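You operate a simulated robot arm through the tools that you are given. There is no shell and no other tool. Be economical: measure what you need, move in short steps, check, and stop when the job is done.

You are at the controls of a simulated two-armed robot. One attempt, no reset.

## Task
Put the brass and grey hex plugs in the jar and cap it.
Fine: screw its red lid on, then stand the red-lidded jar on top of the red stand. Set down upright: red-lidded jar.
Where things are to end (x, y in the base frame): red-lidded jar within 0.06 m of [0.47, -0.41].

Only the result counts: the job must be done as asked and must still hold three seconds after the hand-in. Knocking over, shifting, dropping, spilling or breaking anything else fails it. A push-on lid holds only when it is set on centred and level and pressed home; a screw cap is set on level and turned clockwise until tight.

## Robot
Two 7-joint arms with two-finger parallel grippers on one trunk, on a base that drives. Base frame: it is fixed to the floor where the robot stands at the start and does not move with it; the origin is under the middle of the robot, x ahead of it, y to its left, z up; the surface under the hand at the start is at about z = 0.76. Units: m, degrees, N and s.
The left shoulder is at the start at [0.07, 0.133, 1.201], the right one opposite. With the tool pointing down near the work surface each hand reaches from about 0.1 to 0.62 m from the robot's upright axis, wherever it stands, measured 20 degrees to its own side. Places, roughly: top of the red stand [0.5, -0.4, 0.8]. Payload 1.57 kg a hand.
The TCP of each hand is the grasp point between the finger pads, 0.03 m short of the fingertips. In the tool frame z runs along the fingers and y along their closing line. The gripper opens to 0.08 m. The fingers are 0.017 m wide and 0.012 m thick; the gripper's body (0.04 by 0.082 m) begins 0.08 m behind the TCP.
Orientation is that of the tool frame in the base frame, as a unit quaternion [x, y, z, w]. With the fingers straight down and closing along the base's y, the tool's x points along the base's -x, its y along +y and its z along -z.

## Interface
- The arms move only by the tool step_arm. It takes "left_series", "right_series" or both (then of equal length, played together; a hand with none holds still); each is a list of rows, each an object of numbers (a shift or turn left out is 0, a gripper value left out holds the last): "tx", "ty", "tz": the shift along the tool's x, y, z in units of 30 mm (1.0 is 30 mm); "ax", "ay", "az": the turn, a rotation vector about the tool's x, y, z in units of 8 degrees (1.0 is 8 degrees); "gripper": the closure in counts, from 0 (fully open) to 255 (shut). In form: [{"tx": .., "ty": .., "tz": .., "ax": .., "ay": .., "az": .., "gripper": ..}, ...]. A call has 1 to 12 rows; each row shifts and turns the commanded pose from where the row before left it, along the tool's axes as they then stand. A call with a number of a shift or a turn outside -1 to 1 is refused whole. Rows are played at 5 a second. More than 0.05 m and 8.6 degrees between two rows, or a gripper value outside its range, and nothing of the call is played. Where a pose cannot be reached the arm comes as near as it can. A force on the tool above 40 N (or 10 N above the force at the start of the call, whichever is more), or a blocked arm, ends the call early, and 0.2 s more pass. The fingers move at their own pace (about 0.153 m/s each) and stop on an object; they squeeze with about 25 N. The grip force told is the motor's: it shows also when the fingers shut on nothing. Time passes only in rows, and 0.2 s behind the last, so rows that do not move let the fingers close. It gives the time, the measured TCP pose, the force on the tool (base axes), the opening and the grip force at its end, in the units of the frame above (readings bear some noise), with the torque about the TCP (base axes, N m) and any sound that the robot's microphone picked up.
- Cameras (640 x 400 px; columns grow to the right, rows downward): "scene" is now at [0.1299, -0.0042, 1.4115]; the picture's right is [-0.08, -1.00, 0.00], its down [-0.73, 0.06, -0.68] and it looks along [0.68, -0.05, -0.74] (base axes); focal length 248 px, centre (320, 200). "left" rides on the left gripper at [0.072, 0.007, -0.122] in its tool frame; the picture's right is [-0.09, 1.00, 0.00], its down [-0.84, -0.08, -0.54] and it looks along [-0.54, -0.05, 0.84] (tool axes); focal length 238 px, centre (320, 200). "right" rides on the right gripper at [0.072, -0.007, -0.122] in its tool frame; the picture's right is [0.09, 1.00, 0.00], its down [-0.84, 0.08, -0.54] and it looks along [-0.54, 0.05, 0.84] (tool axes); focal length 238 px, centre (320, 200). There is no depth. A picture from a camera that has moved, and an enlarged one, comes with that camera's place and axes in the base frame and with its lens.
- capture(camera): a new picture of that camera. The clock stands still meanwhile.
- raise_lower(by): slides the trunk up (or, below 0, down) by that many m; the arms and the scene camera ride with it, the base frame stays. It gives what a move gives, with no picture.
- drive_base(legs): drives the robot by 1 to 6 legs, each [ahead, left, turn to the left] in m, m and degrees, along the robot's own axes; the way and the turn of a leg run together, so that a leg with both is an arc; at most 1.5 m and 180 degrees a leg. The arms and the cameras ride along, it lands a little off, and it stops where it bumps. It gives what a move gives.
- aim_head(pan, tilt): turns the head with the scene camera to pan (to the left, within 86 degrees either way) and tilt (down, from -29 to 69), counted from straight ahead of the robot. It gives what a move gives.
- enlarge(camera, box): a new picture of the part [left, top, right, bottom] of that camera's present view, enlarged. The clock stands still meanwhile.
- job_done(): hands the job in; it is judged then, once.

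Go step by step. Nothing tells you exact positions but the pictures and the camera data: compare them with the known pose of the tool, close in by small moves and look again before you grip or let go. The budget is 120 turns and 108 pictures, counting those below and the enlarged ones. Unless the task says otherwise, let go and move clear before handing in, and close with one line.

The tools are called after "Emit:" by a JSON object that holds its "op" and its "data". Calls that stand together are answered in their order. step_arm: Moves the arms, as the interface text tells. Its arguments: {"type":"object","properties":{"left_series":{"type":"array","items":{"type":"object","properties":{"tx":{"type":"number"},"ty":{"type":"number"},"tz":{"type":"number"},"ax":{"type":"number"},"ay":{"type":"number"},"az":{"type":"number"},"gripper":{"type":"number"}}}},"right_series":{"type":"array","items":{"type":"object","properties":{"tx":{"type":"number"},"ty":{"type":"number"},"tz":{"type":"number"},"ax":{"type":"number"},"ay":{"type":"number"},"az":{"type":"number"},"gripper":{"type":"number"}}}}},"required":[]} The other tools are called the same way: raise_lower (by) slides the trunk up or down; drive_base (legs) drives the base; aim_head (pan, tilt) turns the head that bears the scene camera; capture (camera) takes a picture; enlarge (camera, box) takes an enlarged picture of a part of a camera's view; job_done () hands the job in.

At the start:

```text
clock: 0.0
left_ee_pos: [0.4523, 0.11, 1.1475]
left_tcp_rot: [0.001, 1.0, 0.0, 0.0]
left_wrist_force: [0.4, 0.4, -0.3]
left_moment: [0.01, -0.01, -0.02]
left_width: 0.0803
left_gripper_force: 0.1
right_ee_pos: [0.4461, -0.303, 1.1374]
right_tcp_rot: [0.0, 1.0, 0.001, 0.0]
right_wrist_force: [0.2, -0.3, -0.5]
right_moment: [0.0, 0.0, 0.04]
right_width: 0.0801
right_gripper_force: 0.1
trunk travel left (down, up): [-0.775, 0.165]
robot x, y, heading: [-0.0031, -0.0025, -0.0]
head pan, tilt: [-4.3, 47.3]
```

scene: 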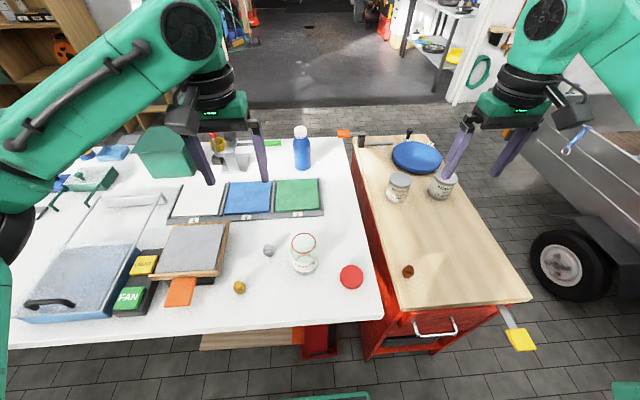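
right: 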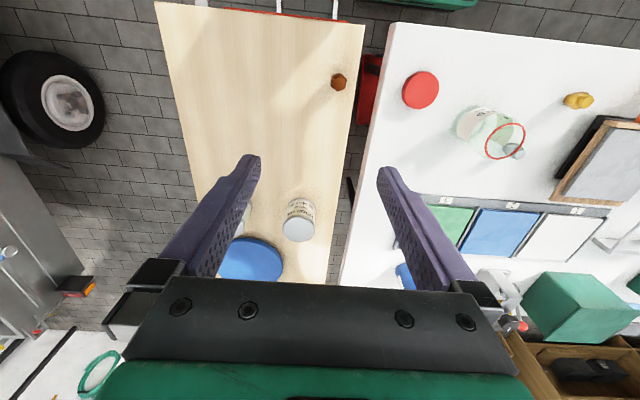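
left: 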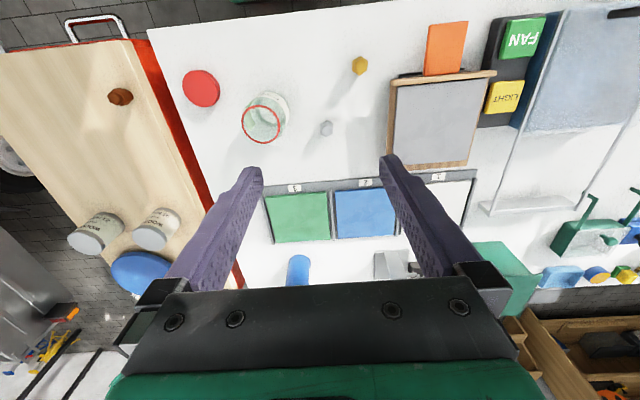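

I see the jar, the two plugs and the red lid at the right end of the white table, and the red stand to the right. I'll enlarge the views to measure them.

Emit:
{"op": "enlarge", "data": {"camera": "scene", "box": [220, 220, 380, 320]}}

Emit:
{"op": "enlarge", "data": {"camera": "left", "box": [160, 40, 400, 190]}}

```text
4.00 times, centred on (300, 270) of scene
camera zoom: at [0.1299, -0.0042, 1.4115], right [-0.08, -1.0, 0.0], down [-0.73, 0.06, -0.68], along [0.68, -0.05, -0.74], focal length 990 px, centre (400, -80)
```

zoom: 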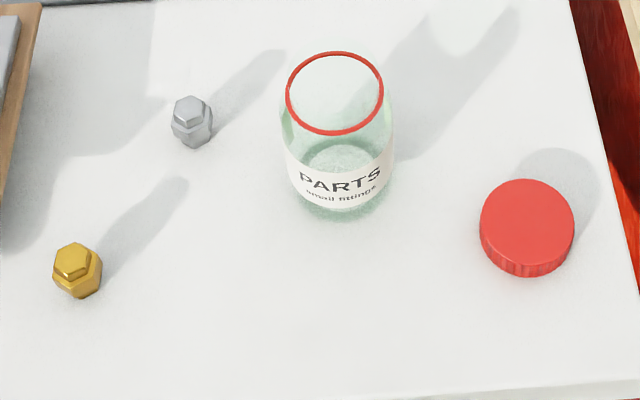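

```text
2.67 times, centred on (280, 115) of left
camera zoom: at [0.3806, 0.1173, 1.2685], right [0.09, 1.0, 0.0], down [0.84, -0.08, 0.54], along [0.54, -0.05, -0.84], focal length 636 px, centre (427, 427)
```

zoom: 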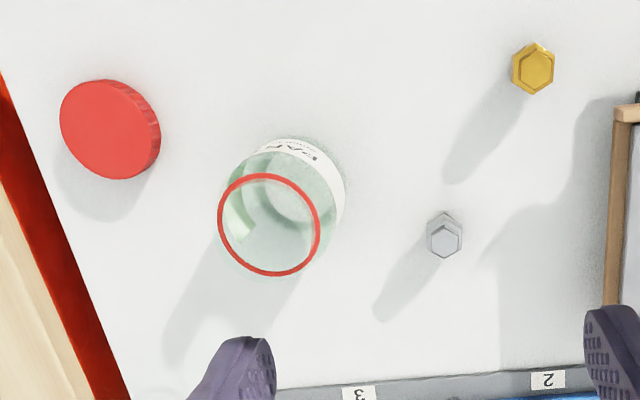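

The two cameras agree on the positions. Grey plug is at about (0.518, 0.118) and brass at (0.413, 0.186). The jar rim is at about (0.478, 0.012, 0.875) and the lid at (0.425, -0.111). Left hand goes above the grey plug first.

Emit:
{"op": "step_arm", "data": {"left_series": [{"tx": -0.244, "ty": 0.03, "tz": 0.917, "gripper": 60}, {"tx": -0.244, "ty": 0.03, "tz": 0.917}, {"tx": -0.244, "ty": 0.03, "tz": 0.917}, {"tx": -0.244, "ty": 0.03, "tz": 0.917}, {"tx": -0.244, "ty": 0.03, "tz": 0.917}, {"tx": -0.244, "ty": 0.03, "tz": 0.917}, {"tx": -0.244, "ty": 0.03, "tz": 0.917}, {"tx": -0.244, "ty": 0.03, "tz": 0.917}, {"tx": -0.244, "ty": 0.03, "tz": 0.917}, {}]}}

Emit:
{"op": "capture", "data": {"camera": "left"}}

```text
clock: 2.2
left_ee_pos: [0.5185, 0.1168, 0.8992]
left_tcp_rot: [-0.001, 1.0, -0.001, -0.001]
left_wrist_force: [-0.2, -0.1, 0.1]
left_moment: [0.01, 0.01, -0.01]
left_width: 0.0612
left_gripper_force: 0.1
right_ee_pos: [0.4461, -0.3024, 1.1373]
right_tcp_rot: [-0.001, 1.0, 0.0, -0.001]
right_wrist_force: [0.2, -0.5, 0.7]
right_moment: [0.0, 0.0, -0.02]
right_width: 0.0802
right_gripper_force: 0.1
trunk travel left (down, up): [-0.775, 0.165]
robot x, y, heading: [0.0016, 0.0009, 0.1]
head pan, tilt: [-4.3, 47.3]
```

```text
102 pictures are left
camera left: at [0.4479, 0.1246, 1.0212], right [0.09, 1.0, 0.0], down [0.84, -0.08, 0.54], along [0.54, -0.05, -0.84], focal length 238 px, centre (320, 200)
```

left: 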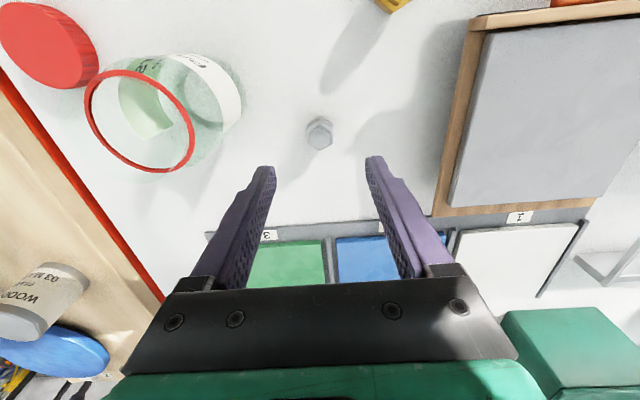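

The grey plug sits right under the fingers. I'll lower most of the way and look closely.

Emit:
{"op": "step_arm", "data": {"left_series": [{"tz": 0.8}, {"tz": 0.8}, {"tz": 0.4}, {}]}}

Emit:
{"op": "enlarge", "data": {"camera": "left", "box": [200, 60, 440, 210]}}

Emit:
{"op": "enlarge", "data": {"camera": "scene", "box": [220, 200, 380, 300]}}

```text
clock: 3.2
left_ee_pos: [0.5181, 0.118, 0.8395]
left_tcp_rot: [0.001, 1.0, 0.0, 0.0]
left_wrist_force: [0.1, 0.1, -0.2]
left_moment: [0.01, 0.0, -0.03]
left_width: 0.0609
left_gripper_force: 0.1
right_ee_pos: [0.446, -0.3028, 1.1376]
right_tcp_rot: [0.0, 1.0, 0.0, 0.001]
right_wrist_force: [0.4, 0.0, -0.7]
right_moment: [0.0, -0.01, 0.01]
right_width: 0.0802
right_gripper_force: 0.1
trunk travel left (down, up): [-0.775, 0.165]
robot x, y, heading: [0.0001, -0.0006, -0.1]
head pan, tilt: [-4.3, 47.3]
```

```text
2.67 times, centred on (320, 135) of left
camera zoom: at [0.447, 0.1249, 0.9612], right [0.09, 1.0, 0.0], down [0.84, -0.08, 0.54], along [0.54, -0.05, -0.84], focal length 636 px, centre (320, 373)
```

zoom: 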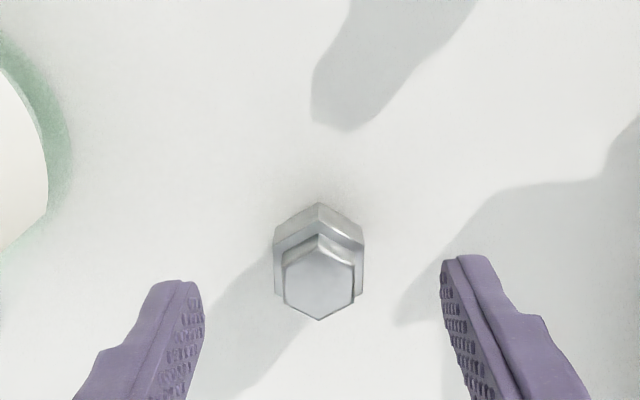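

```text
4.00 times, centred on (300, 250) of scene
camera zoom: at [0.13, -0.0042, 1.4115], right [-0.08, -1.0, 0.0], down [-0.73, 0.06, -0.68], along [0.68, -0.05, -0.74], focal length 990 px, centre (400, 0)
```

zoom: 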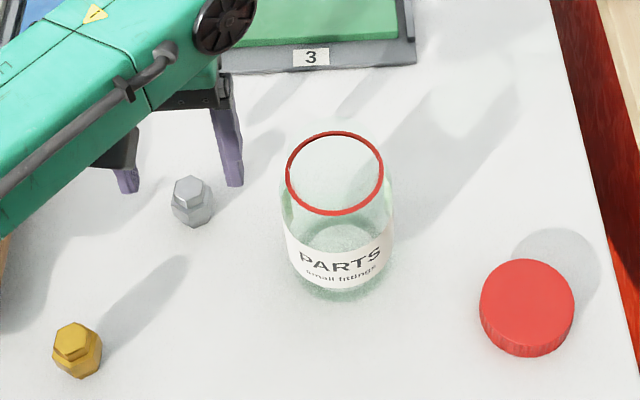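

Both plugs are a hex collar with a smaller hex on top, and the grip is well aligned. I'll lower around the collar with a small forward shift, then close and lift.

Emit:
{"op": "step_arm", "data": {"left_series": [{"tx": -0.17, "tz": 0.7}, {"tz": 0.6}, {"gripper": 255}, {}, {}, {}]}}

Emit:
{"op": "enlarge", "data": {"camera": "left", "box": [200, 60, 440, 210]}}

```text
clock: 4.6
left_ee_pos: [0.5226, 0.1169, 0.7999]
left_tcp_rot: [0.0, 1.0, 0.001, 0.0]
left_wrist_force: [-0.6, 0.5, -0.4]
left_moment: [0.01, 0.02, -0.01]
left_width: 0.0283
left_gripper_force: 24.9
right_ee_pos: [0.4461, -0.3037, 1.1361]
right_tcp_rot: [0.001, 1.0, 0.001, 0.0]
right_wrist_force: [0.0, 0.1, -0.5]
right_moment: [0.01, 0.02, 0.01]
right_width: 0.08
right_gripper_force: 0.1
trunk travel left (down, up): [-0.775, 0.165]
robot x, y, heading: [-0.0018, 0.0025, -0.1]
head pan, tilt: [-4.3, 47.3]
```

```text
2.67 times, centred on (320, 135) of left
camera zoom: at [0.4515, 0.1248, 0.9219], right [0.09, 1.0, 0.0], down [0.84, -0.08, 0.54], along [0.54, -0.05, -0.84], focal length 636 px, centre (320, 373)
```

zoom: 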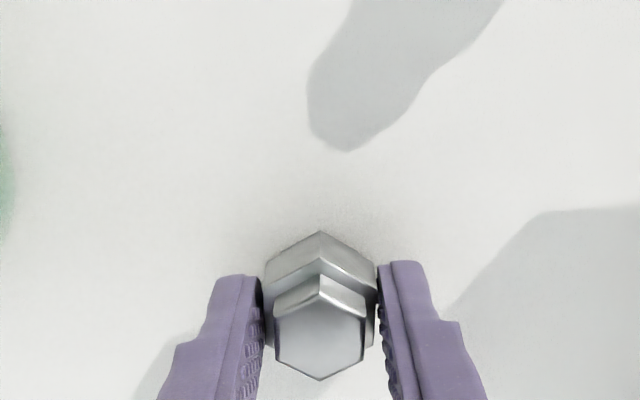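

The plug is gripped at 28 mm across. I'll lift it and carry it over the jar mouth.

Emit:
{"op": "step_arm", "data": {"left_series": [{"tz": -1}, {"tz": -1}, {"tz": -1}, {"tz": -1}, {"tz": -1}, {"tz": -0.2, "tx": 0.37, "ty": -0.87}, {"tx": 0.37, "ty": -0.87}, {"tx": 0.37, "ty": -0.87}, {"tx": 0.37, "ty": -0.87}, {}]}}

Emit:
{"op": "capture", "data": {"camera": "left"}}

Emit:
{"op": "enlarge", "data": {"camera": "scene", "box": [220, 170, 380, 270]}}

```text
clock: 6.8
left_ee_pos: [0.4768, 0.0133, 0.9575]
left_tcp_rot: [-0.001, 1.0, 0.0, 0.0]
left_wrist_force: [-0.6, 0.8, -0.4]
left_moment: [-0.03, -0.01, -0.01]
left_width: 0.0
left_gripper_force: 20.8
right_ee_pos: [0.4463, -0.303, 1.1369]
right_tcp_rot: [0.0, 1.0, 0.0, 0.001]
right_wrist_force: [0.3, 0.6, -0.6]
right_moment: [0.0, 0.01, -0.01]
right_width: 0.08
right_gripper_force: 0.1
trunk travel left (down, up): [-0.775, 0.165]
robot x, y, heading: [-0.0, -0.0015, -0.0]
head pan, tilt: [-4.3, 47.3]
```

```text
98 pictures are left
camera left: at [0.4057, 0.0212, 1.0792], right [0.09, 1.0, 0.0], down [0.84, -0.08, 0.54], along [0.54, -0.05, -0.84], focal length 238 px, centre (320, 200)
```

left: 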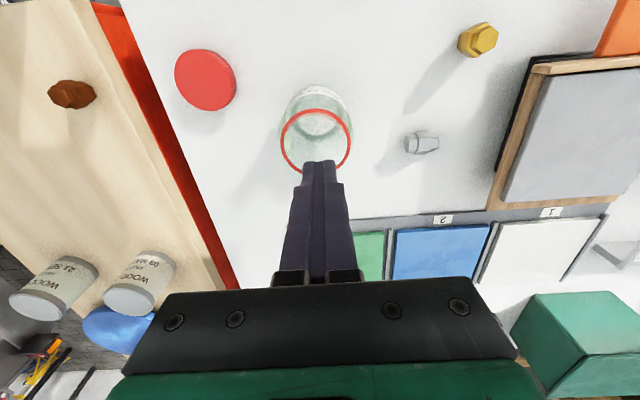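

```text
4.00 times, centred on (300, 220) of scene
camera zoom: at [0.1301, -0.0038, 1.4115], right [-0.08, -1.0, 0.0], down [-0.73, 0.06, -0.68], along [0.68, -0.05, -0.74], focal length 990 px, centre (400, 120)
```

zoom: 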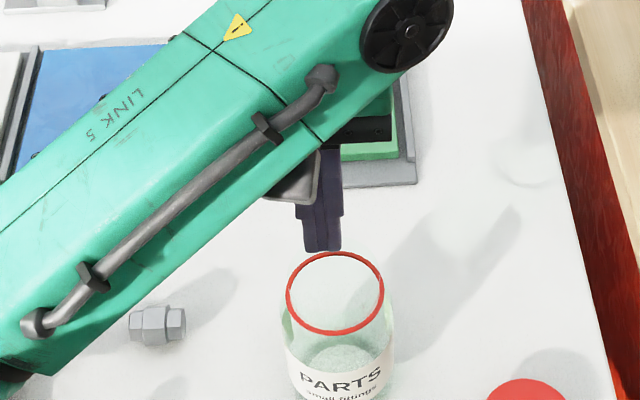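

The grey plug slipped out and now lies on its side near (0.522, 0.146); nothing else moved. I'll open the hand and hover above it for a close look.

Emit:
{"op": "step_arm", "data": {"left_series": [{"ty": 0.9, "tx": -0.3}, {"ty": 0.9, "tx": -0.3, "gripper": 0}, {"ty": 0.9, "tx": -0.3}, {"ty": 0.9, "tx": -0.3}, {"ty": 0.83, "tx": -0.3, "tz": 0.5}, {"tz": 0.9}, {"tz": 0.5}, {}]}}

Emit:
{"op": "enlarge", "data": {"camera": "left", "box": [200, 60, 440, 210]}}

```text
clock: 8.6
left_ee_pos: [0.5213, 0.1474, 0.8985]
left_tcp_rot: [0.0, 1.0, 0.0, -0.001]
left_wrist_force: [0.9, 1.0, -0.4]
left_moment: [-0.01, 0.04, 0.02]
left_width: 0.0801
left_gripper_force: 0.1
right_ee_pos: [0.4461, -0.3028, 1.1372]
right_tcp_rot: [0.0, 1.0, 0.001, -0.002]
right_wrist_force: [-1.3, 0.6, -0.1]
right_moment: [0.01, 0.01, 0.02]
right_width: 0.08
right_gripper_force: 0.1
trunk travel left (down, up): [-0.775, 0.165]
robot x, y, heading: [0.0022, 0.0032, 0.0]
head pan, tilt: [-4.3, 47.3]
```

```text
2.67 times, centred on (320, 135) of left
camera zoom: at [0.4504, 0.1544, 1.0213], right [0.09, 1.0, 0.0], down [0.84, -0.08, 0.54], along [0.54, -0.05, -0.84], focal length 636 px, centre (320, 373)
```

zoom: 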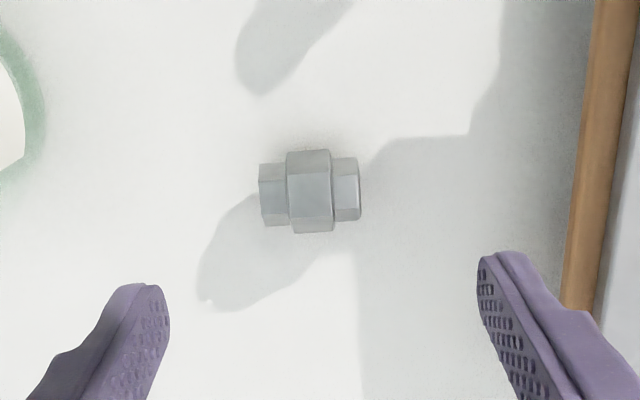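

The plug lies with its axis along y, centred near (0.523, 0.144), so I can take it by its two flat ends. I'll lower almost to the table and close.

Emit:
{"op": "step_arm", "data": {"left_series": [{"tx": -0.07, "ty": -0.11, "tz": 0.9}, {"tz": 0.9}, {"tz": 0.9}, {"tz": 0.55}, {"tz": 0.2}, {}, {"gripper": 255}, {}, {}, {}]}}

Emit:
{"op": "enlarge", "data": {"camera": "left", "box": [200, 60, 440, 210]}}

```text
clock: 10.8
left_ee_pos: [0.5251, 0.1417, 0.7957]
left_tcp_rot: [0.0, 1.0, 0.0, -0.001]
left_wrist_force: [-0.4, -0.1, 1.4]
left_moment: [-0.01, 0.02, -0.01]
left_width: 0.0371
left_gripper_force: 25.6
right_ee_pos: [0.4458, -0.3031, 1.1372]
right_tcp_rot: [-0.001, 1.0, 0.0, -0.001]
right_wrist_force: [0.4, -0.3, -0.8]
right_moment: [0.02, 0.0, 0.02]
right_width: 0.08
right_gripper_force: 0.1
trunk travel left (down, up): [-0.775, 0.165]
robot x, y, heading: [0.002, -0.0013, 0.1]
head pan, tilt: [-4.3, 47.3]
```

```text
2.67 times, centred on (320, 135) of left
camera zoom: at [0.4529, 0.1493, 0.9179], right [0.09, 1.0, 0.0], down [0.84, -0.08, 0.54], along [0.54, -0.05, -0.84], focal length 636 px, centre (320, 373)
```

zoom: 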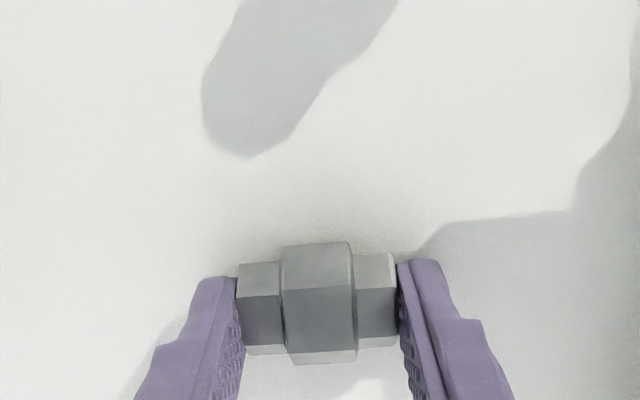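

It's held by the ends at 37 mm. I'll lift slowly and check the opening.

Emit:
{"op": "step_arm", "data": {"left_series": [{"tz": -0.1}, {"tz": -0.2}, {"tz": -0.3}, {"tz": -0.4}, {"tz": -0.4}, {"tz": -0.4}, {"tz": -0.4}, {"tz": -0.4}, {"tz": -0.4}, {"tz": -0.4}, {"tz": -0.4}, {"tz": -0.4}]}}

```text
clock: 13.4
left_ee_pos: [0.5248, 0.1434, 0.9212]
left_tcp_rot: [0.0, 1.0, 0.0, -0.001]
left_wrist_force: [0.0, 0.3, -0.6]
left_moment: [0.0, -0.03, 0.0]
left_width: 0.0368
left_gripper_force: 24.5
right_ee_pos: [0.4464, -0.3035, 1.1382]
right_tcp_rot: [0.0, 1.0, 0.0, 0.0]
right_wrist_force: [-0.7, 0.0, -0.7]
right_moment: [0.01, 0.03, 0.02]
right_width: 0.0802
right_gripper_force: 0.0
trunk travel left (down, up): [-0.775, 0.165]
robot x, y, heading: [-0.0012, -0.0005, 0.0]
head pan, tilt: [-4.3, 47.3]
```

Still held. I'll move gently over the mouth.

Emit:
{"op": "step_arm", "data": {"left_series": [{"tz": -0.4}, {"tz": -0.3, "tx": 0.1, "ty": -0.3}, {"tx": 0.2, "ty": -0.55}, {"tx": 0.2, "ty": -0.55}, {"tx": 0.2, "ty": -0.55}, {"tx": 0.2, "ty": -0.55}, {"tx": 0.2, "ty": -0.55}, {"tx": 0.2, "ty": -0.55}, {"tx": 0.2, "ty": -0.5}, {"tx": 0.16, "ty": -0.28}, {}]}}

Emit:
{"op": "enlarge", "data": {"camera": "left", "box": [200, 60, 440, 210]}}

Emit:
{"op": "enlarge", "data": {"camera": "scene", "box": [220, 170, 380, 270]}}

```text
clock: 15.8
left_ee_pos: [0.4753, 0.0121, 0.943]
left_tcp_rot: [0.001, 1.0, 0.0, -0.001]
left_wrist_force: [0.1, 0.5, -0.3]
left_moment: [0.01, 0.0, 0.02]
left_width: 0.037
left_gripper_force: 25.1
right_ee_pos: [0.4457, -0.3029, 1.1372]
right_tcp_rot: [0.0, 1.0, -0.001, 0.0]
right_wrist_force: [0.3, 0.1, -0.7]
right_moment: [0.01, 0.03, 0.01]
right_width: 0.0798
right_gripper_force: 0.1
trunk travel left (down, up): [-0.775, 0.165]
robot x, y, heading: [-0.0003, -0.0021, -0.1]
head pan, tilt: [-4.3, 47.3]
```

```text
2.67 times, centred on (320, 135) of left
camera zoom: at [0.4036, 0.0198, 1.0647], right [0.09, 1.0, 0.0], down [0.84, -0.08, 0.54], along [0.54, -0.05, -0.84], focal length 636 px, centre (320, 373)
```

zoom: 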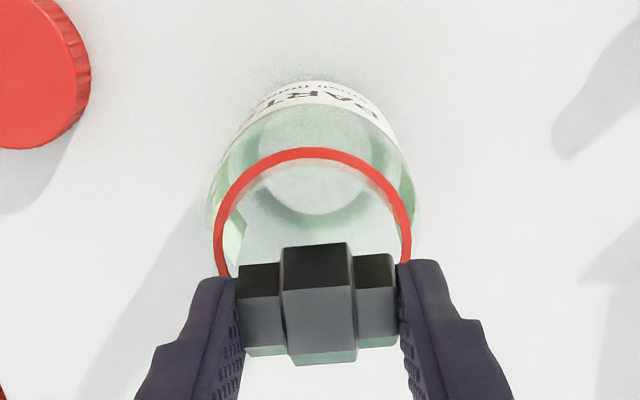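

```text
4.00 times, centred on (300, 220) of scene
camera zoom: at [0.1301, -0.0041, 1.4114], right [-0.08, -1.0, 0.0], down [-0.73, 0.06, -0.68], along [0.68, -0.05, -0.74], focal length 990 px, centre (400, 120)
```

zoom: 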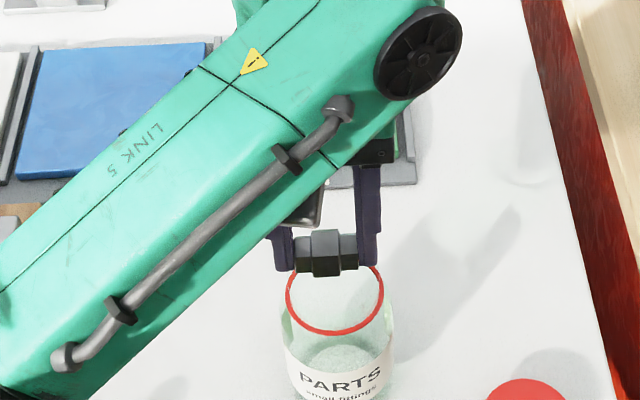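

The plug needs about 5 mm forward and 2 mm right, then down to just above the rim.

Emit:
{"op": "step_arm", "data": {"left_series": [{"tx": -0.16, "ty": -0.06, "tz": 0.4}, {"tz": 0.5}, {}]}}

Emit:
{"op": "enlarge", "data": {"camera": "left", "box": [200, 60, 440, 210]}}

Emit:
{"op": "enlarge", "data": {"camera": "scene", "box": [220, 170, 380, 270]}}

```text
clock: 16.6
left_ee_pos: [0.4806, 0.0087, 0.9228]
left_tcp_rot: [-0.001, 1.0, -0.002, 0.008]
left_wrist_force: [-5.6, 3.7, 25.2]
left_moment: [0.68, 0.3, 0.09]
left_width: 0.0372
left_gripper_force: 25.0
right_ee_pos: [0.4444, -0.3029, 1.1384]
right_tcp_rot: [0.0, 1.0, 0.0, 0.001]
right_wrist_force: [0.3, -0.1, -0.3]
right_moment: [0.01, 0.03, -0.01]
right_width: 0.08
right_gripper_force: 0.0
trunk travel left (down, up): [-0.775, 0.165]
robot x, y, heading: [-0.0004, 0.0036, -0.0]
head pan, tilt: [-4.3, 47.3]
stopped in row 3 (left hand): the force on the tool passed its limit at 43 N (the readings are from after the stop); the commanded pose is now the measured one
```

```text
2.67 times, centred on (320, 135) of left
camera zoom: at [0.4077, 0.0173, 1.0438], right [0.09, 1.0, 0.0], down [0.83, -0.07, 0.56], along [0.55, -0.05, -0.83], focal length 636 px, centre (320, 373)
```

zoom: 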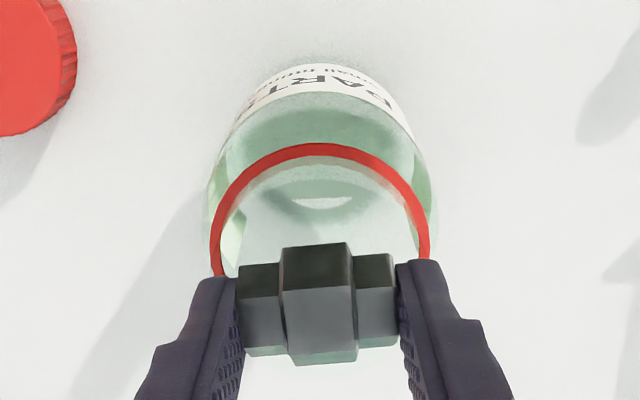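

```text
4.00 times, centred on (300, 220) of scene
camera zoom: at [0.1274, -0.0041, 1.4119], right [-0.07, -1.0, 0.0], down [-0.73, 0.06, -0.68], along [0.68, -0.05, -0.73], focal length 990 px, centre (400, 120)
```

zoom: 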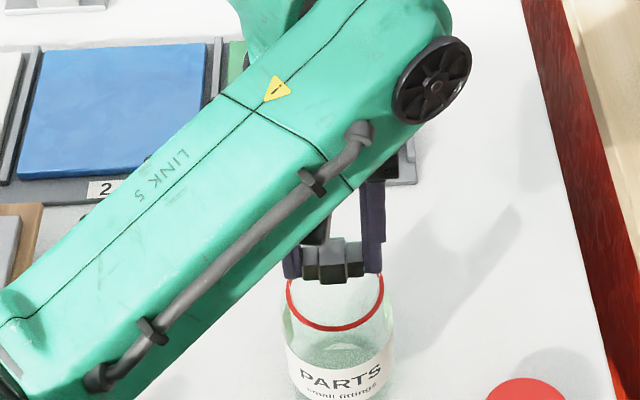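

A finger touched the rim, so the rim is nearer z 0.885 than I thought. The jar didn't shift. I'll back up slightly, level the hand and check before releasing.

Emit:
{"op": "step_arm", "data": {"left_series": [{"tz": -0.25, "ty": 0.04}, {}, {}]}}

Emit:
{"op": "enlarge", "data": {"camera": "left", "box": [200, 60, 440, 210]}}

```text
clock: 17.4
left_ee_pos: [0.4811, 0.0113, 0.9269]
left_tcp_rot: [0.001, 1.0, -0.002, 0.005]
left_wrist_force: [-0.1, 0.0, -0.3]
left_moment: [-0.02, 0.05, 0.0]
left_width: 0.0371
left_gripper_force: 24.9
right_ee_pos: [0.4468, -0.3041, 1.138]
right_tcp_rot: [0.0, 1.0, 0.0, 0.0]
right_wrist_force: [-0.9, 0.1, 0.3]
right_moment: [0.05, 0.0, -0.01]
right_width: 0.08
right_gripper_force: 0.1
trunk travel left (down, up): [-0.775, 0.165]
robot x, y, heading: [0.0011, -0.0025, 0.3]
head pan, tilt: [-4.3, 47.3]
```

```text
2.67 times, centred on (320, 135) of left
camera zoom: at [0.4084, 0.0182, 1.0478], right [0.09, 1.0, 0.0], down [0.83, -0.07, 0.55], along [0.55, -0.05, -0.83], focal length 636 px, centre (320, 373)
```

zoom: 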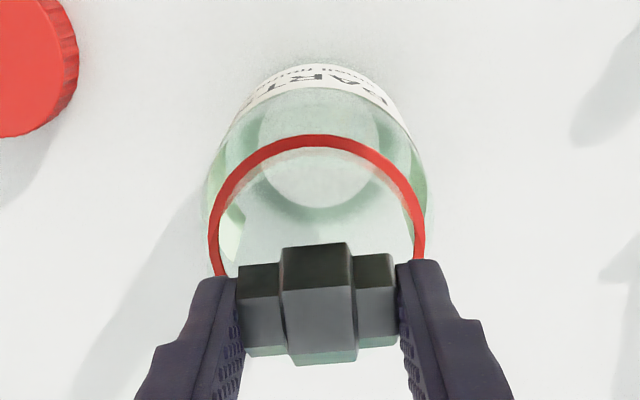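

The plug is centred in the mouth. Releasing.

Emit:
{"op": "step_arm", "data": {"left_series": [{"gripper": 40}, {}, {}, {"tz": -0.8}, {"tz": -0.8}, {}]}}

Emit:
{"op": "enlarge", "data": {"camera": "left", "box": [200, 60, 440, 210]}}

Emit:
{"op": "enlarge", "data": {"camera": "scene", "box": [220, 220, 380, 320]}}

```text
clock: 18.9
left_ee_pos: [0.4803, 0.0093, 0.9751]
left_tcp_rot: [-0.001, 1.0, -0.002, 0.005]
left_wrist_force: [0.6, 0.6, 0.9]
left_moment: [0.01, 0.01, 0.01]
left_width: 0.0675
left_gripper_force: 0.0
right_ee_pos: [0.4465, -0.3028, 1.136]
right_tcp_rot: [0.0, 1.0, 0.0, 0.0]
right_wrist_force: [-0.1, 0.3, 0.2]
right_moment: [0.02, 0.03, 0.04]
right_width: 0.0799
right_gripper_force: 0.1
trunk travel left (down, up): [-0.775, 0.165]
robot x, y, heading: [0.0029, 0.0008, 0.1]
head pan, tilt: [-4.3, 47.3]
```

```text
2.67 times, centred on (320, 135) of left
camera zoom: at [0.4078, 0.0175, 1.0954], right [0.09, 1.0, 0.0], down [0.83, -0.07, 0.55], along [0.55, -0.05, -0.83], focal length 636 px, centre (320, 373)
```

zoom: 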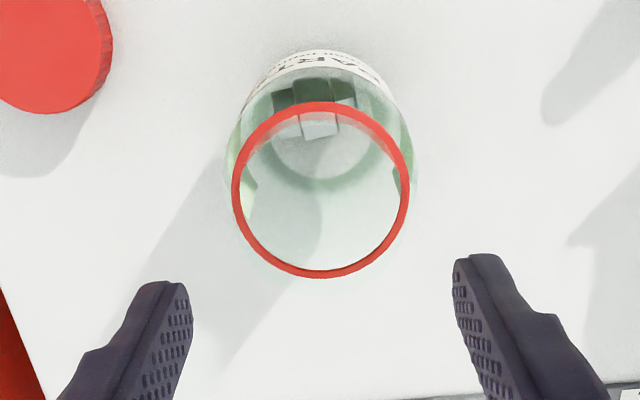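

```text
4.00 times, centred on (300, 270) of scene
camera zoom: at [0.13, -0.0046, 1.4114], right [-0.08, -1.0, 0.0], down [-0.73, 0.06, -0.68], along [0.68, -0.05, -0.74], focal length 990 px, centre (400, -80)
```

zoom: 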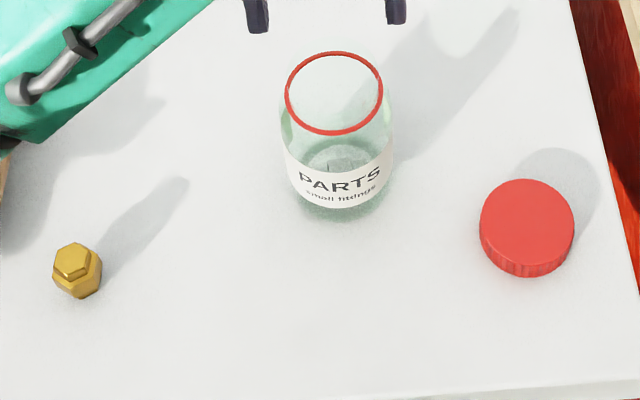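

The grey plug is in the jar and the jar hasn't moved. Next is the brass plug at (0.413, 0.186).

Emit:
{"op": "step_arm", "data": {"left_series": [{"tx": 0.32, "ty": 0.843}, {"tx": 0.32, "ty": 0.843}, {"tx": 0.32, "ty": 0.843}, {"tx": 0.32, "ty": 0.843}, {"tx": 0.32, "ty": 0.843}, {"tx": 0.32, "ty": 0.843}, {"tx": 0.32, "ty": 0.843, "gripper": 60}, {"tz": 0.8}, {"tz": 0.9}, {"tz": 0.9}, {}]}}

Emit:
{"op": "enlarge", "data": {"camera": "left", "box": [200, 60, 440, 210]}}

```text
clock: 21.2
left_ee_pos: [0.4125, 0.1892, 0.8946]
left_tcp_rot: [0.0, 1.0, -0.002, 0.005]
left_wrist_force: [0.8, 0.0, 0.5]
left_moment: [0.0, 0.0, -0.04]
left_width: 0.0611
left_gripper_force: 0.0
right_ee_pos: [0.4464, -0.3036, 1.1362]
right_tcp_rot: [0.001, 1.0, 0.0, 0.0]
right_wrist_force: [-0.1, -1.1, -0.4]
right_moment: [-0.03, -0.02, 0.0]
right_width: 0.08
right_gripper_force: 0.1
trunk travel left (down, up): [-0.775, 0.165]
robot x, y, heading: [0.0036, -0.0025, -0.3]
head pan, tilt: [-4.3, 47.3]
```

```text
2.67 times, centred on (320, 135) of left
camera zoom: at [0.3411, 0.1965, 1.0161], right [0.09, 1.0, 0.0], down [0.83, -0.07, 0.55], along [0.55, -0.05, -0.83], focal length 636 px, centre (320, 373)
```

zoom: 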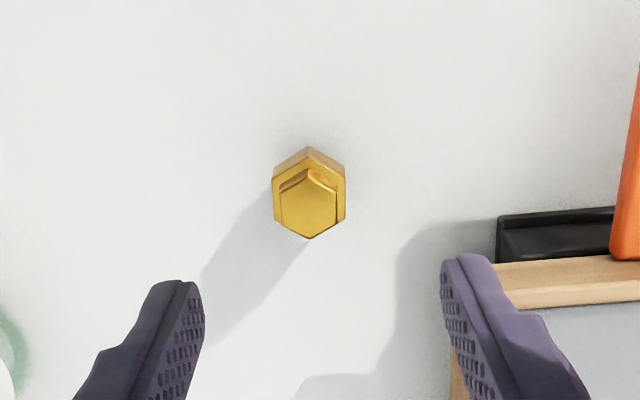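

Brass is centred near (0.416, 0.1856), about 3 mm off the hand. I'll correct that and the slight tilt, lower to just above the table, and close.

Emit:
{"op": "step_arm", "data": {"left_series": [{"tx": -0.1, "ty": -0.11, "ay": 0.07, "tz": 0.8, "gripper": 85}, {"tz": 0.9}, {"tz": 0.9}, {"tz": 0.5}, {"tz": 0.27}, {}, {"gripper": 255}, {}, {}, {}]}}

Emit:
{"op": "enlarge", "data": {"camera": "left", "box": [200, 60, 440, 210]}}

```text
clock: 23.4
left_ee_pos: [0.4184, 0.1853, 0.7937]
left_tcp_rot: [-0.001, 1.0, -0.002, 0.001]
left_wrist_force: [0.2, 0.0, -0.2]
left_moment: [0.04, 0.03, 0.01]
left_width: 0.0286
left_gripper_force: 24.1
right_ee_pos: [0.4461, -0.3036, 1.1364]
right_tcp_rot: [0.0, 1.0, 0.0, 0.0]
right_wrist_force: [0.6, -0.1, -1.2]
right_moment: [0.02, -0.01, 0.0]
right_width: 0.0796
right_gripper_force: 0.0
trunk travel left (down, up): [-0.775, 0.165]
robot x, y, heading: [0.002, -0.0003, -0.0]
head pan, tilt: [-4.3, 47.3]
```

```text
2.67 times, centred on (320, 135) of left
camera zoom: at [0.3461, 0.1922, 0.9153], right [0.09, 1.0, 0.0], down [0.84, -0.07, 0.54], along [0.54, -0.05, -0.84], focal length 636 px, centre (320, 373)
```

zoom: 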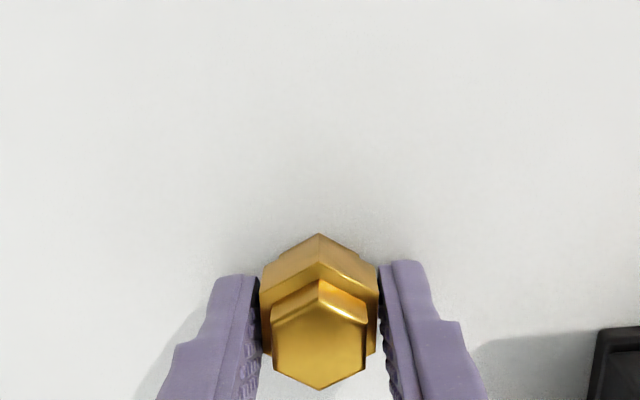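

Gripped at 28.6 mm, centred. I'll lift slowly.

Emit:
{"op": "step_arm", "data": {"left_series": [{"tz": -0.1}, {"tz": -0.2}, {"tz": -0.3}, {"tz": -0.4}, {"tz": -0.4}, {"tz": -0.4}, {"tz": -0.5}, {"tz": -0.5}, {"tz": -0.5}, {"tz": -0.5}, {"tz": -0.5}, {"tz": -0.5}]}}

Emit:
{"op": "enlarge", "data": {"camera": "left", "box": [200, 60, 440, 210]}}

```text
clock: 26.1
left_ee_pos: [0.4181, 0.1841, 0.9389]
left_tcp_rot: [-0.001, 1.0, -0.002, 0.001]
left_wrist_force: [-0.2, 0.0, -0.3]
left_moment: [0.01, 0.03, -0.01]
left_width: 0.0288
left_gripper_force: 25.3
right_ee_pos: [0.4463, -0.303, 1.1369]
right_tcp_rot: [-0.001, 1.0, 0.0, -0.001]
right_wrist_force: [0.5, -0.6, 0.2]
right_moment: [0.02, -0.01, 0.02]
right_width: 0.08
right_gripper_force: 0.1
trunk travel left (down, up): [-0.775, 0.165]
robot x, y, heading: [0.0017, -0.0003, 0.1]
head pan, tilt: [-4.3, 47.3]
```

```text
2.67 times, centred on (320, 135) of left
camera zoom: at [0.3465, 0.1917, 1.0607], right [0.09, 1.0, 0.0], down [0.84, -0.07, 0.54], along [0.54, -0.05, -0.84], focal length 636 px, centre (320, 373)
```

zoom: 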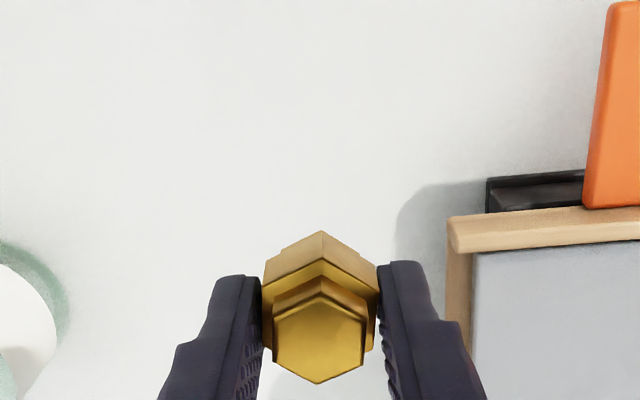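

Held. Carrying it over the jar at a safe height.

Emit:
{"op": "step_arm", "data": {"left_series": [{"tz": -0.4, "ty": -0.2}, {"tx": -0.2, "ty": -0.55}, {"tx": -0.2, "ty": -0.55}, {"tx": -0.2, "ty": -0.6}, {"tx": -0.2, "ty": -0.6}, {"tx": -0.2, "ty": -0.6}, {"tx": -0.2, "ty": -0.6}, {"tx": -0.2, "ty": -0.6}, {"tx": -0.2, "ty": -0.6}, {"tx": -0.2, "ty": -0.55}, {"tx": -0.2, "ty": -0.34}, {}]}}

Emit:
{"op": "enlarge", "data": {"camera": "left", "box": [200, 60, 440, 210]}}

```text
clock: 28.6
left_ee_pos: [0.4776, 0.0104, 0.9506]
left_tcp_rot: [0.0, 1.0, -0.002, 0.0]
left_wrist_force: [0.5, -0.2, -0.4]
left_moment: [0.02, 0.03, -0.01]
left_width: 0.0283
left_gripper_force: 24.9
right_ee_pos: [0.4458, -0.3022, 1.1372]
right_tcp_rot: [0.0, 1.0, 0.0, 0.0]
right_wrist_force: [-0.1, 0.7, -0.5]
right_moment: [0.0, -0.01, 0.02]
right_width: 0.0801
right_gripper_force: 0.1
trunk travel left (down, up): [-0.775, 0.165]
robot x, y, heading: [0.0015, -0.0012, -0.2]
head pan, tilt: [-4.3, 47.3]
```

```text
2.67 times, centred on (320, 135) of left
camera zoom: at [0.4063, 0.0187, 1.0724], right [0.09, 1.0, 0.0], down [0.84, -0.07, 0.54], along [0.54, -0.05, -0.84], focal length 636 px, centre (320, 373)
```

zoom: 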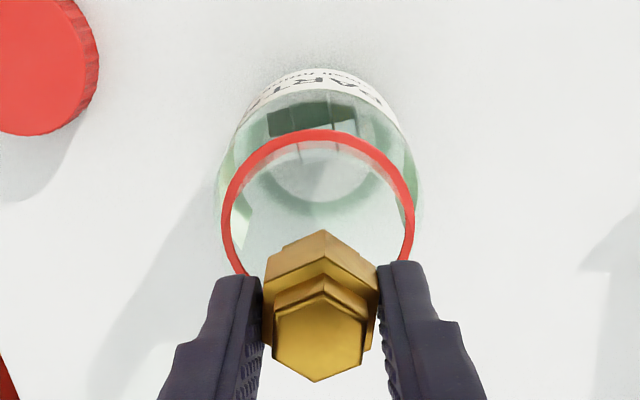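

It's centred. I'll lower about 22 mm to just above the rim and release.

Emit:
{"op": "step_arm", "data": {"left_series": [{"tz": 0.4}, {"tz": 0.33}, {}, {"gripper": 40}, {}, {}, {"tz": -0.8}, {"tz": -0.8}, {}]}}

Emit:
{"op": "enlarge", "data": {"camera": "left", "box": [200, 60, 440, 210]}}

Emit:
{"op": "enlarge", "data": {"camera": "scene", "box": [220, 220, 380, 320]}}

```text
clock: 30.6
left_ee_pos: [0.479, 0.0105, 0.9774]
left_tcp_rot: [0.0, 1.0, -0.001, 0.0]
left_wrist_force: [-0.2, -0.7, -0.1]
left_moment: [0.0, 0.03, 0.0]
left_width: 0.0674
left_gripper_force: 0.1
right_ee_pos: [0.4468, -0.3025, 1.1365]
right_tcp_rot: [0.0, 1.0, 0.0, 0.0]
right_wrist_force: [0.1, 0.0, -0.5]
right_moment: [0.01, -0.03, 0.0]
right_width: 0.0801
right_gripper_force: 0.1
trunk travel left (down, up): [-0.775, 0.165]
robot x, y, heading: [-0.0, -0.0017, 0.3]
head pan, tilt: [-4.3, 47.3]
```

```text
2.67 times, centred on (320, 135) of left
camera zoom: at [0.4061, 0.018, 1.099], right [0.09, 1.0, 0.0], down [0.84, -0.07, 0.54], along [0.54, -0.05, -0.84], focal length 636 px, centre (320, 373)
```

zoom: 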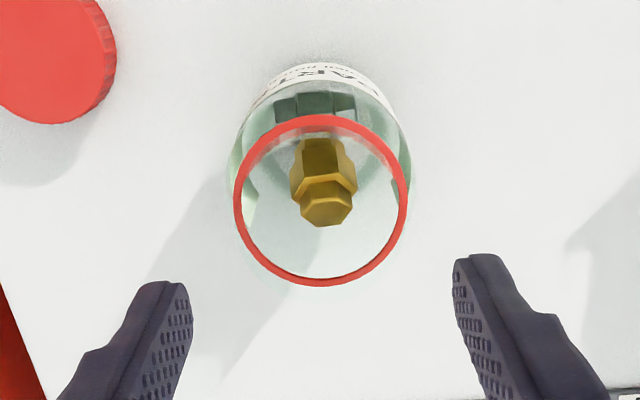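

```text
4.00 times, centred on (300, 270) of scene
camera zoom: at [0.13, -0.0043, 1.4114], right [-0.08, -1.0, 0.0], down [-0.73, 0.06, -0.68], along [0.68, -0.05, -0.74], focal length 990 px, centre (400, -80)
```

zoom: 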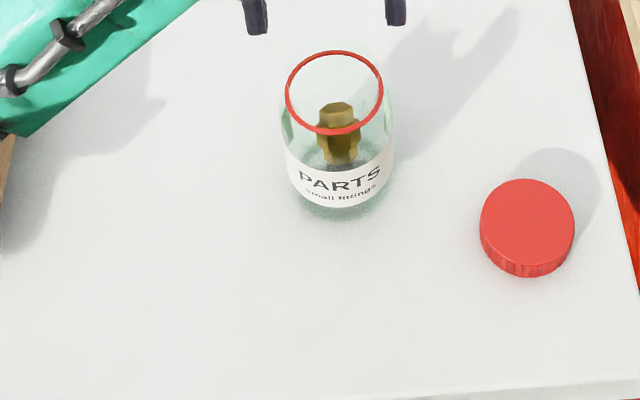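

Both plugs are in the jar. Next I'll bring the left hand in from the left and behind, tilted, to hold the jar body while the right hand screws the lid on. I'll back off and reorient first.

Emit:
{"op": "step_arm", "data": {"left_series": [{"tz": -0.5, "tx": 0.79, "ty": 0.78}, {"tx": 0.79, "ty": 0.78}, {"tx": 0.79, "ty": 0.78}, {"az": 0.94, "gripper": 0}, {"az": 0.94}, {"az": 0.94}, {"az": 0.94}, {"az": 0.94}, {"az": 0.93}, {}]}}

Emit:
{"op": "step_arm", "data": {"left_series": [{"ay": -0.98}, {"ay": -0.98}, {"ay": -0.98}, {"ay": -0.98}, {"ay": -0.98}, {"ay": -0.98}, {"ay": -0.98}, {}, {}]}}

Emit:
{"op": "capture", "data": {"camera": "left"}}

Emit:
{"op": "capture", "data": {"camera": "scene"}}

```text
clock: 32.9
left_ee_pos: [0.407, 0.0803, 0.9917]
left_tcp_rot: [0.383, 0.924, -0.002, 0.001]
left_wrist_force: [-0.5, -0.4, 0.2]
left_moment: [-0.02, -0.02, 0.03]
left_width: 0.08
left_gripper_force: 0.1
right_ee_pos: [0.4461, -0.3025, 1.1373]
right_tcp_rot: [0.0, 1.0, 0.0, 0.0]
right_wrist_force: [0.1, -0.1, -0.9]
right_moment: [-0.02, 0.03, 0.01]
right_width: 0.0802
right_gripper_force: 0.0
trunk travel left (down, up): [-0.775, 0.165]
robot x, y, heading: [0.0015, 0.002, -0.1]
head pan, tilt: [-4.3, 47.3]
```

```text
clock: 34.5
left_ee_pos: [0.418, 0.112, 0.9843]
left_tcp_rot: [0.388, 0.829, -0.094, 0.391]
left_wrist_force: [0.0, 0.3, -0.1]
left_moment: [-0.03, 0.0, -0.01]
left_width: 0.0799
left_gripper_force: 0.0
left hand out of reach, approached as far as the arm can: row 5, 6, 7
right_ee_pos: [0.4459, -0.3013, 1.1366]
right_tcp_rot: [0.001, 1.0, -0.002, 0.0]
right_wrist_force: [-0.9, -0.4, -0.1]
right_moment: [-0.03, 0.01, 0.02]
right_width: 0.08
right_gripper_force: 0.1
trunk travel left (down, up): [-0.775, 0.165]
robot x, y, heading: [-0.0023, 0.0026, 0.1]
head pan, tilt: [-4.3, 47.3]
stopped in row 8 (left hand): the arm was blocked; the commanded pose is now the measured one
```

```text
81 pictures are left
camera left: at [0.3253, 0.2132, 1.0154], right [0.75, 0.63, 0.21], down [-0.04, -0.28, 0.96], along [0.66, -0.73, -0.18], focal length 238 px, centre (320, 200)
```

left: 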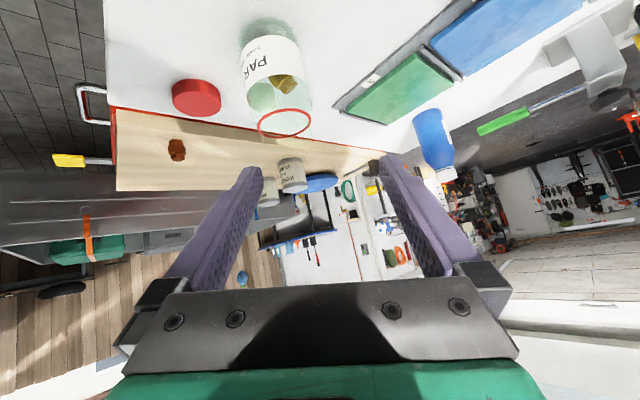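

```text
80 pictures are left
camera scene: at [0.1305, -0.0019, 1.4114], right [-0.07, -1.0, 0.0], down [-0.73, 0.05, -0.68], along [0.68, -0.05, -0.74], focal length 248 px, centre (320, 200)
```

scene: 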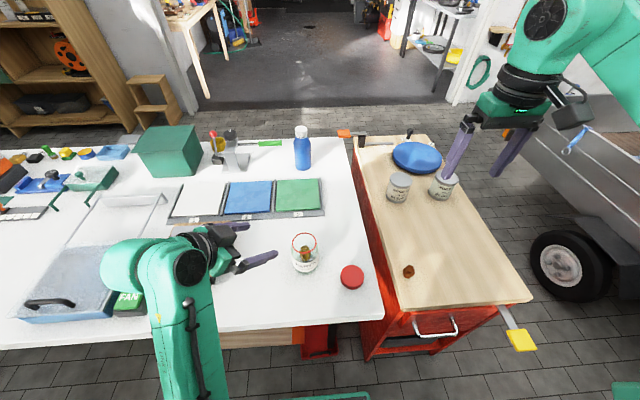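

The arm is too folded that close to its shoulder. Raising the trunk gives it more room, then I'll finish the tilt while coming lower.

Emit:
{"op": "raise_lower", "data": {"by": 0.15}}

Emit:
{"op": "step_arm", "data": {"left_series": [{"az": -0.72}, {"az": -0.72}, {"ay": -0.6}, {"ay": -0.6}, {}]}}

```text
clock: 36.3
left_ee_pos: [0.4191, 0.109, 1.1359]
left_tcp_rot: [0.388, 0.829, -0.094, 0.392]
left_wrist_force: [0.0, 0.4, 0.6]
left_moment: [-0.02, 0.02, 0.0]
left_width: 0.0798
left_gripper_force: 0.1
right_ee_pos: [0.4465, -0.3033, 1.2866]
right_tcp_rot: [0.001, 1.0, 0.0, 0.0]
right_wrist_force: [0.6, -0.5, 0.4]
right_moment: [0.06, 0.02, -0.01]
right_width: 0.0801
right_gripper_force: 0.0
trunk travel left (down, up): [-0.925, 0.015]
robot x, y, heading: [0.0012, 0.0028, -0.0]
head pan, tilt: [-4.3, 47.3]
```

```text
clock: 37.2
left_ee_pos: [0.4221, 0.1438, 1.1248]
left_tcp_rot: [0.345, 0.847, -0.072, 0.398]
left_wrist_force: [0.2, -0.3, 0.0]
left_moment: [-0.01, -0.02, -0.02]
left_width: 0.08
left_gripper_force: 0.0
left hand out of reach, approached as far as the arm can: row 4
right_ee_pos: [0.4462, -0.3019, 1.2871]
right_tcp_rot: [0.0, 1.0, 0.0, 0.0]
right_wrist_force: [0.3, -0.9, -0.5]
right_moment: [-0.03, -0.02, -0.02]
right_width: 0.0801
right_gripper_force: 0.2
trunk travel left (down, up): [-0.925, 0.015]
robot x, y, heading: [0.0036, -0.0016, 0.2]
head pan, tilt: [-4.3, 47.3]
stopped in row 4 (left hand): the arm was blocked; the commanded pose is now the measured one
```

Still folded at this height. I'll come down first, then retry the rotation.

Emit:
{"op": "step_arm", "data": {"left_series": [{"tx": 0.58, "ty": -0.37, "tz": 0.58}, {"tx": 0.58, "ty": -0.37, "tz": 0.58}, {"tx": 0.58, "ty": -0.37, "tz": 0.58}, {"tx": 0.58, "ty": -0.37, "tz": 0.58}, {"tx": 0.58, "ty": -0.37, "tz": 0.58}, {"az": -0.7}, {"az": -0.7}, {"ay": -0.5}, {"ay": -0.5}, {}]}}

Emit:
{"op": "capture", "data": {"camera": "scene"}}

```text
clock: 39.4
left_ee_pos: [0.403, 0.1102, 0.994]
left_tcp_rot: [0.25, 0.847, -0.128, 0.451]
left_wrist_force: [-0.7, -0.8, -0.5]
left_moment: [0.0, 0.02, 0.0]
left_width: 0.08
left_gripper_force: 0.0
right_ee_pos: [0.4454, -0.3027, 1.2872]
right_tcp_rot: [0.0, 1.0, -0.001, 0.001]
right_wrist_force: [0.1, 0.3, -0.2]
right_moment: [-0.01, -0.01, -0.02]
right_width: 0.08
right_gripper_force: 0.1
trunk travel left (down, up): [-0.925, 0.015]
robot x, y, heading: [-0.0009, -0.0015, 0.0]
head pan, tilt: [-4.3, 47.3]
```

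```text
79 pictures are left
camera scene: at [0.1301, -0.0045, 1.5614], right [-0.07, -1.0, 0.0], down [-0.73, 0.06, -0.68], along [0.68, -0.05, -0.74], focal length 248 px, centre (320, 200)
```

scene: 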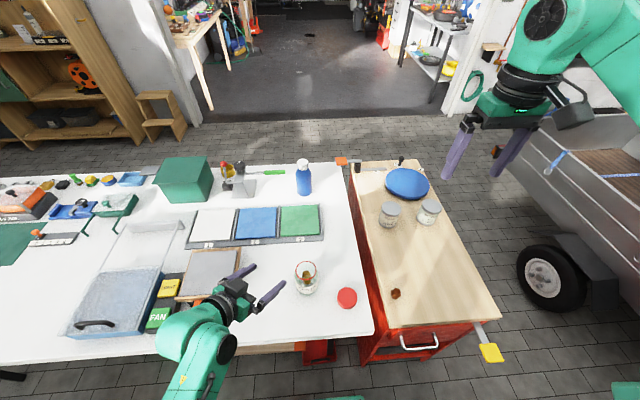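

The orientation is good now, about 34° below horizontal with the closing line level. Moving to a point about 12 cm short of the jar and checking.

Emit:
{"op": "step_arm", "data": {"left_series": [{"tx": 0.72, "ty": -0.37, "tz": 0.66}, {"tx": 0.72, "ty": -0.37, "tz": 0.66}, {"tx": 0.72, "ty": -0.37, "tz": 0.66}, {"tx": 0.72, "ty": -0.37, "tz": 0.66}, {}, {}]}}

Emit:
{"op": "capture", "data": {"camera": "left"}}

Emit:
{"op": "enlarge", "data": {"camera": "scene", "box": [220, 230, 380, 330]}}

```text
clock: 40.8
left_ee_pos: [0.3929, 0.0671, 0.879]
left_tcp_rot: [0.251, 0.847, -0.129, 0.45]
left_wrist_force: [0.3, 0.5, 0.1]
left_moment: [0.0, 0.04, -0.01]
left_width: 0.08
left_gripper_force: 0.1
right_ee_pos: [0.4451, -0.3023, 1.2876]
right_tcp_rot: [0.0, 1.0, 0.0, 0.0]
right_wrist_force: [0.0, -0.4, 0.6]
right_moment: [-0.02, 0.05, -0.01]
right_width: 0.08
right_gripper_force: 0.1
trunk travel left (down, up): [-0.925, 0.015]
robot x, y, heading: [0.0024, -0.0004, -0.0]
head pan, tilt: [-4.3, 47.3]
```

```text
78 pictures are left
camera left: at [0.2783, 0.1504, 0.8876], right [0.58, 0.81, 0.08], down [-0.03, -0.08, 1.0], along [0.81, -0.58, -0.03], focal length 238 px, centre (320, 200)
```

left: 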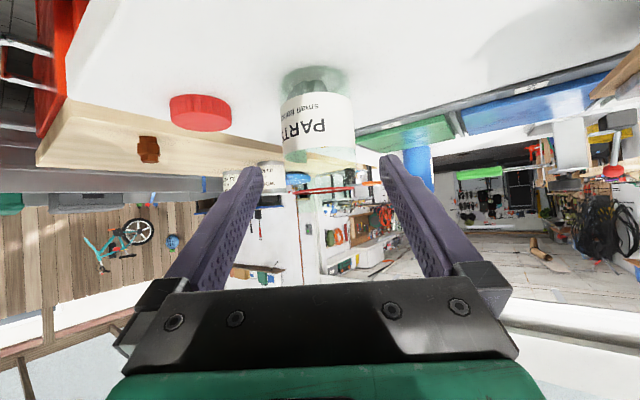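

```text
4.00 times, centred on (300, 280) of scene
camera zoom: at [0.1295, -0.004, 1.5615], right [-0.07, -1.0, 0.0], down [-0.73, 0.06, -0.68], along [0.68, -0.05, -0.74], focal length 990 px, centre (400, -120)
```

zoom: 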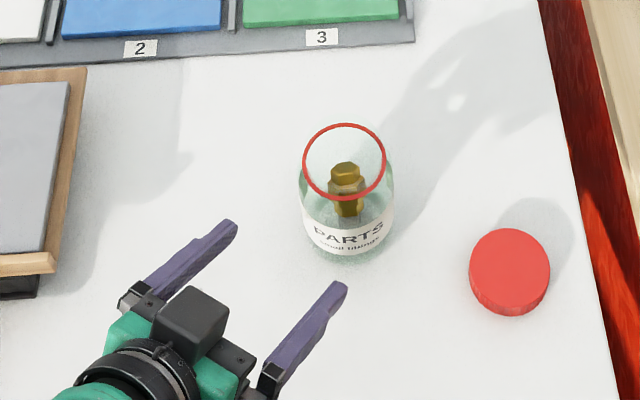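

The jar axis looks about 1.5 mm off the hand's centre line. I'll correct that, advance to where the tips begin to straddle the jar, and look again.

Emit:
{"op": "step_arm", "data": {"left_series": [{"ty": -0.05, "tz": 0.6}, {"tz": 0.6}, {"tz": 0.3}, {}, {}]}}

Emit:
{"op": "enlarge", "data": {"camera": "left", "box": [200, 50, 440, 200]}}

Emit:
{"op": "enlarge", "data": {"camera": "scene", "box": [256, 250, 352, 310]}}

```text
clock: 42.0
left_ee_pos: [0.4242, 0.0459, 0.8531]
left_tcp_rot: [0.251, 0.848, -0.128, 0.45]
left_wrist_force: [0.8, 0.2, 0.0]
left_moment: [-0.01, -0.01, 0.0]
left_width: 0.0799
left_gripper_force: 0.1
right_ee_pos: [0.446, -0.3026, 1.2874]
right_tcp_rot: [0.0, 1.0, 0.0, -0.001]
right_wrist_force: [-1.1, 0.1, -0.5]
right_moment: [0.05, 0.03, 0.0]
right_width: 0.0802
right_gripper_force: 0.0
trunk travel left (down, up): [-0.925, 0.015]
robot x, y, heading: [0.0009, -0.0011, 0.1]
head pan, tilt: [-4.3, 47.3]
```

```text
2.67 times, centred on (320, 125) of left
camera zoom: at [0.3086, 0.1281, 0.8628], right [0.58, 0.81, 0.08], down [-0.03, -0.08, 1.0], along [0.81, -0.58, -0.03], focal length 636 px, centre (320, 400)
```

zoom: 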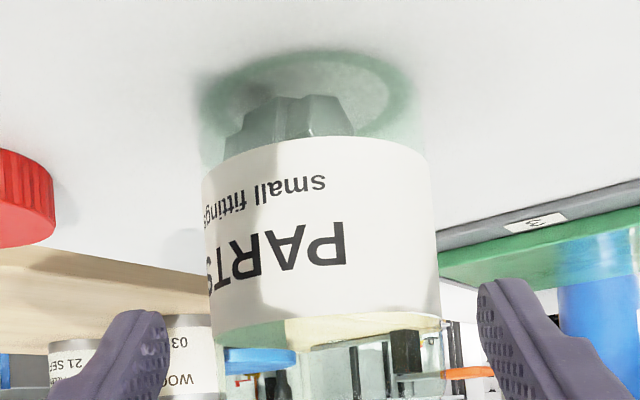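

```text
6.67 times, centred on (304, 280) of scene
camera zoom: at [0.1299, -0.0042, 1.5615], right [-0.07, -1.0, 0.0], down [-0.73, 0.06, -0.68], along [0.68, -0.05, -0.74], focal length 1650 px, centre (427, -333)
```

zoom: 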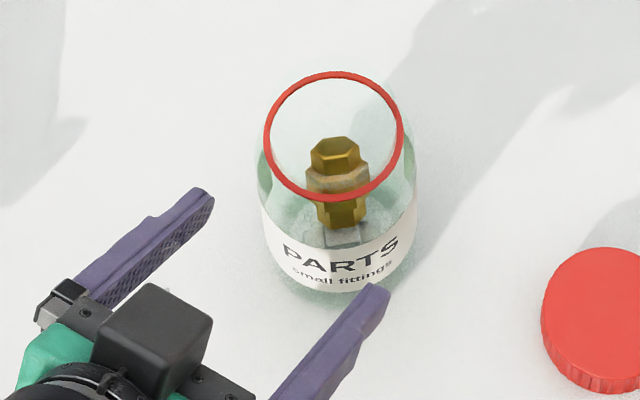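

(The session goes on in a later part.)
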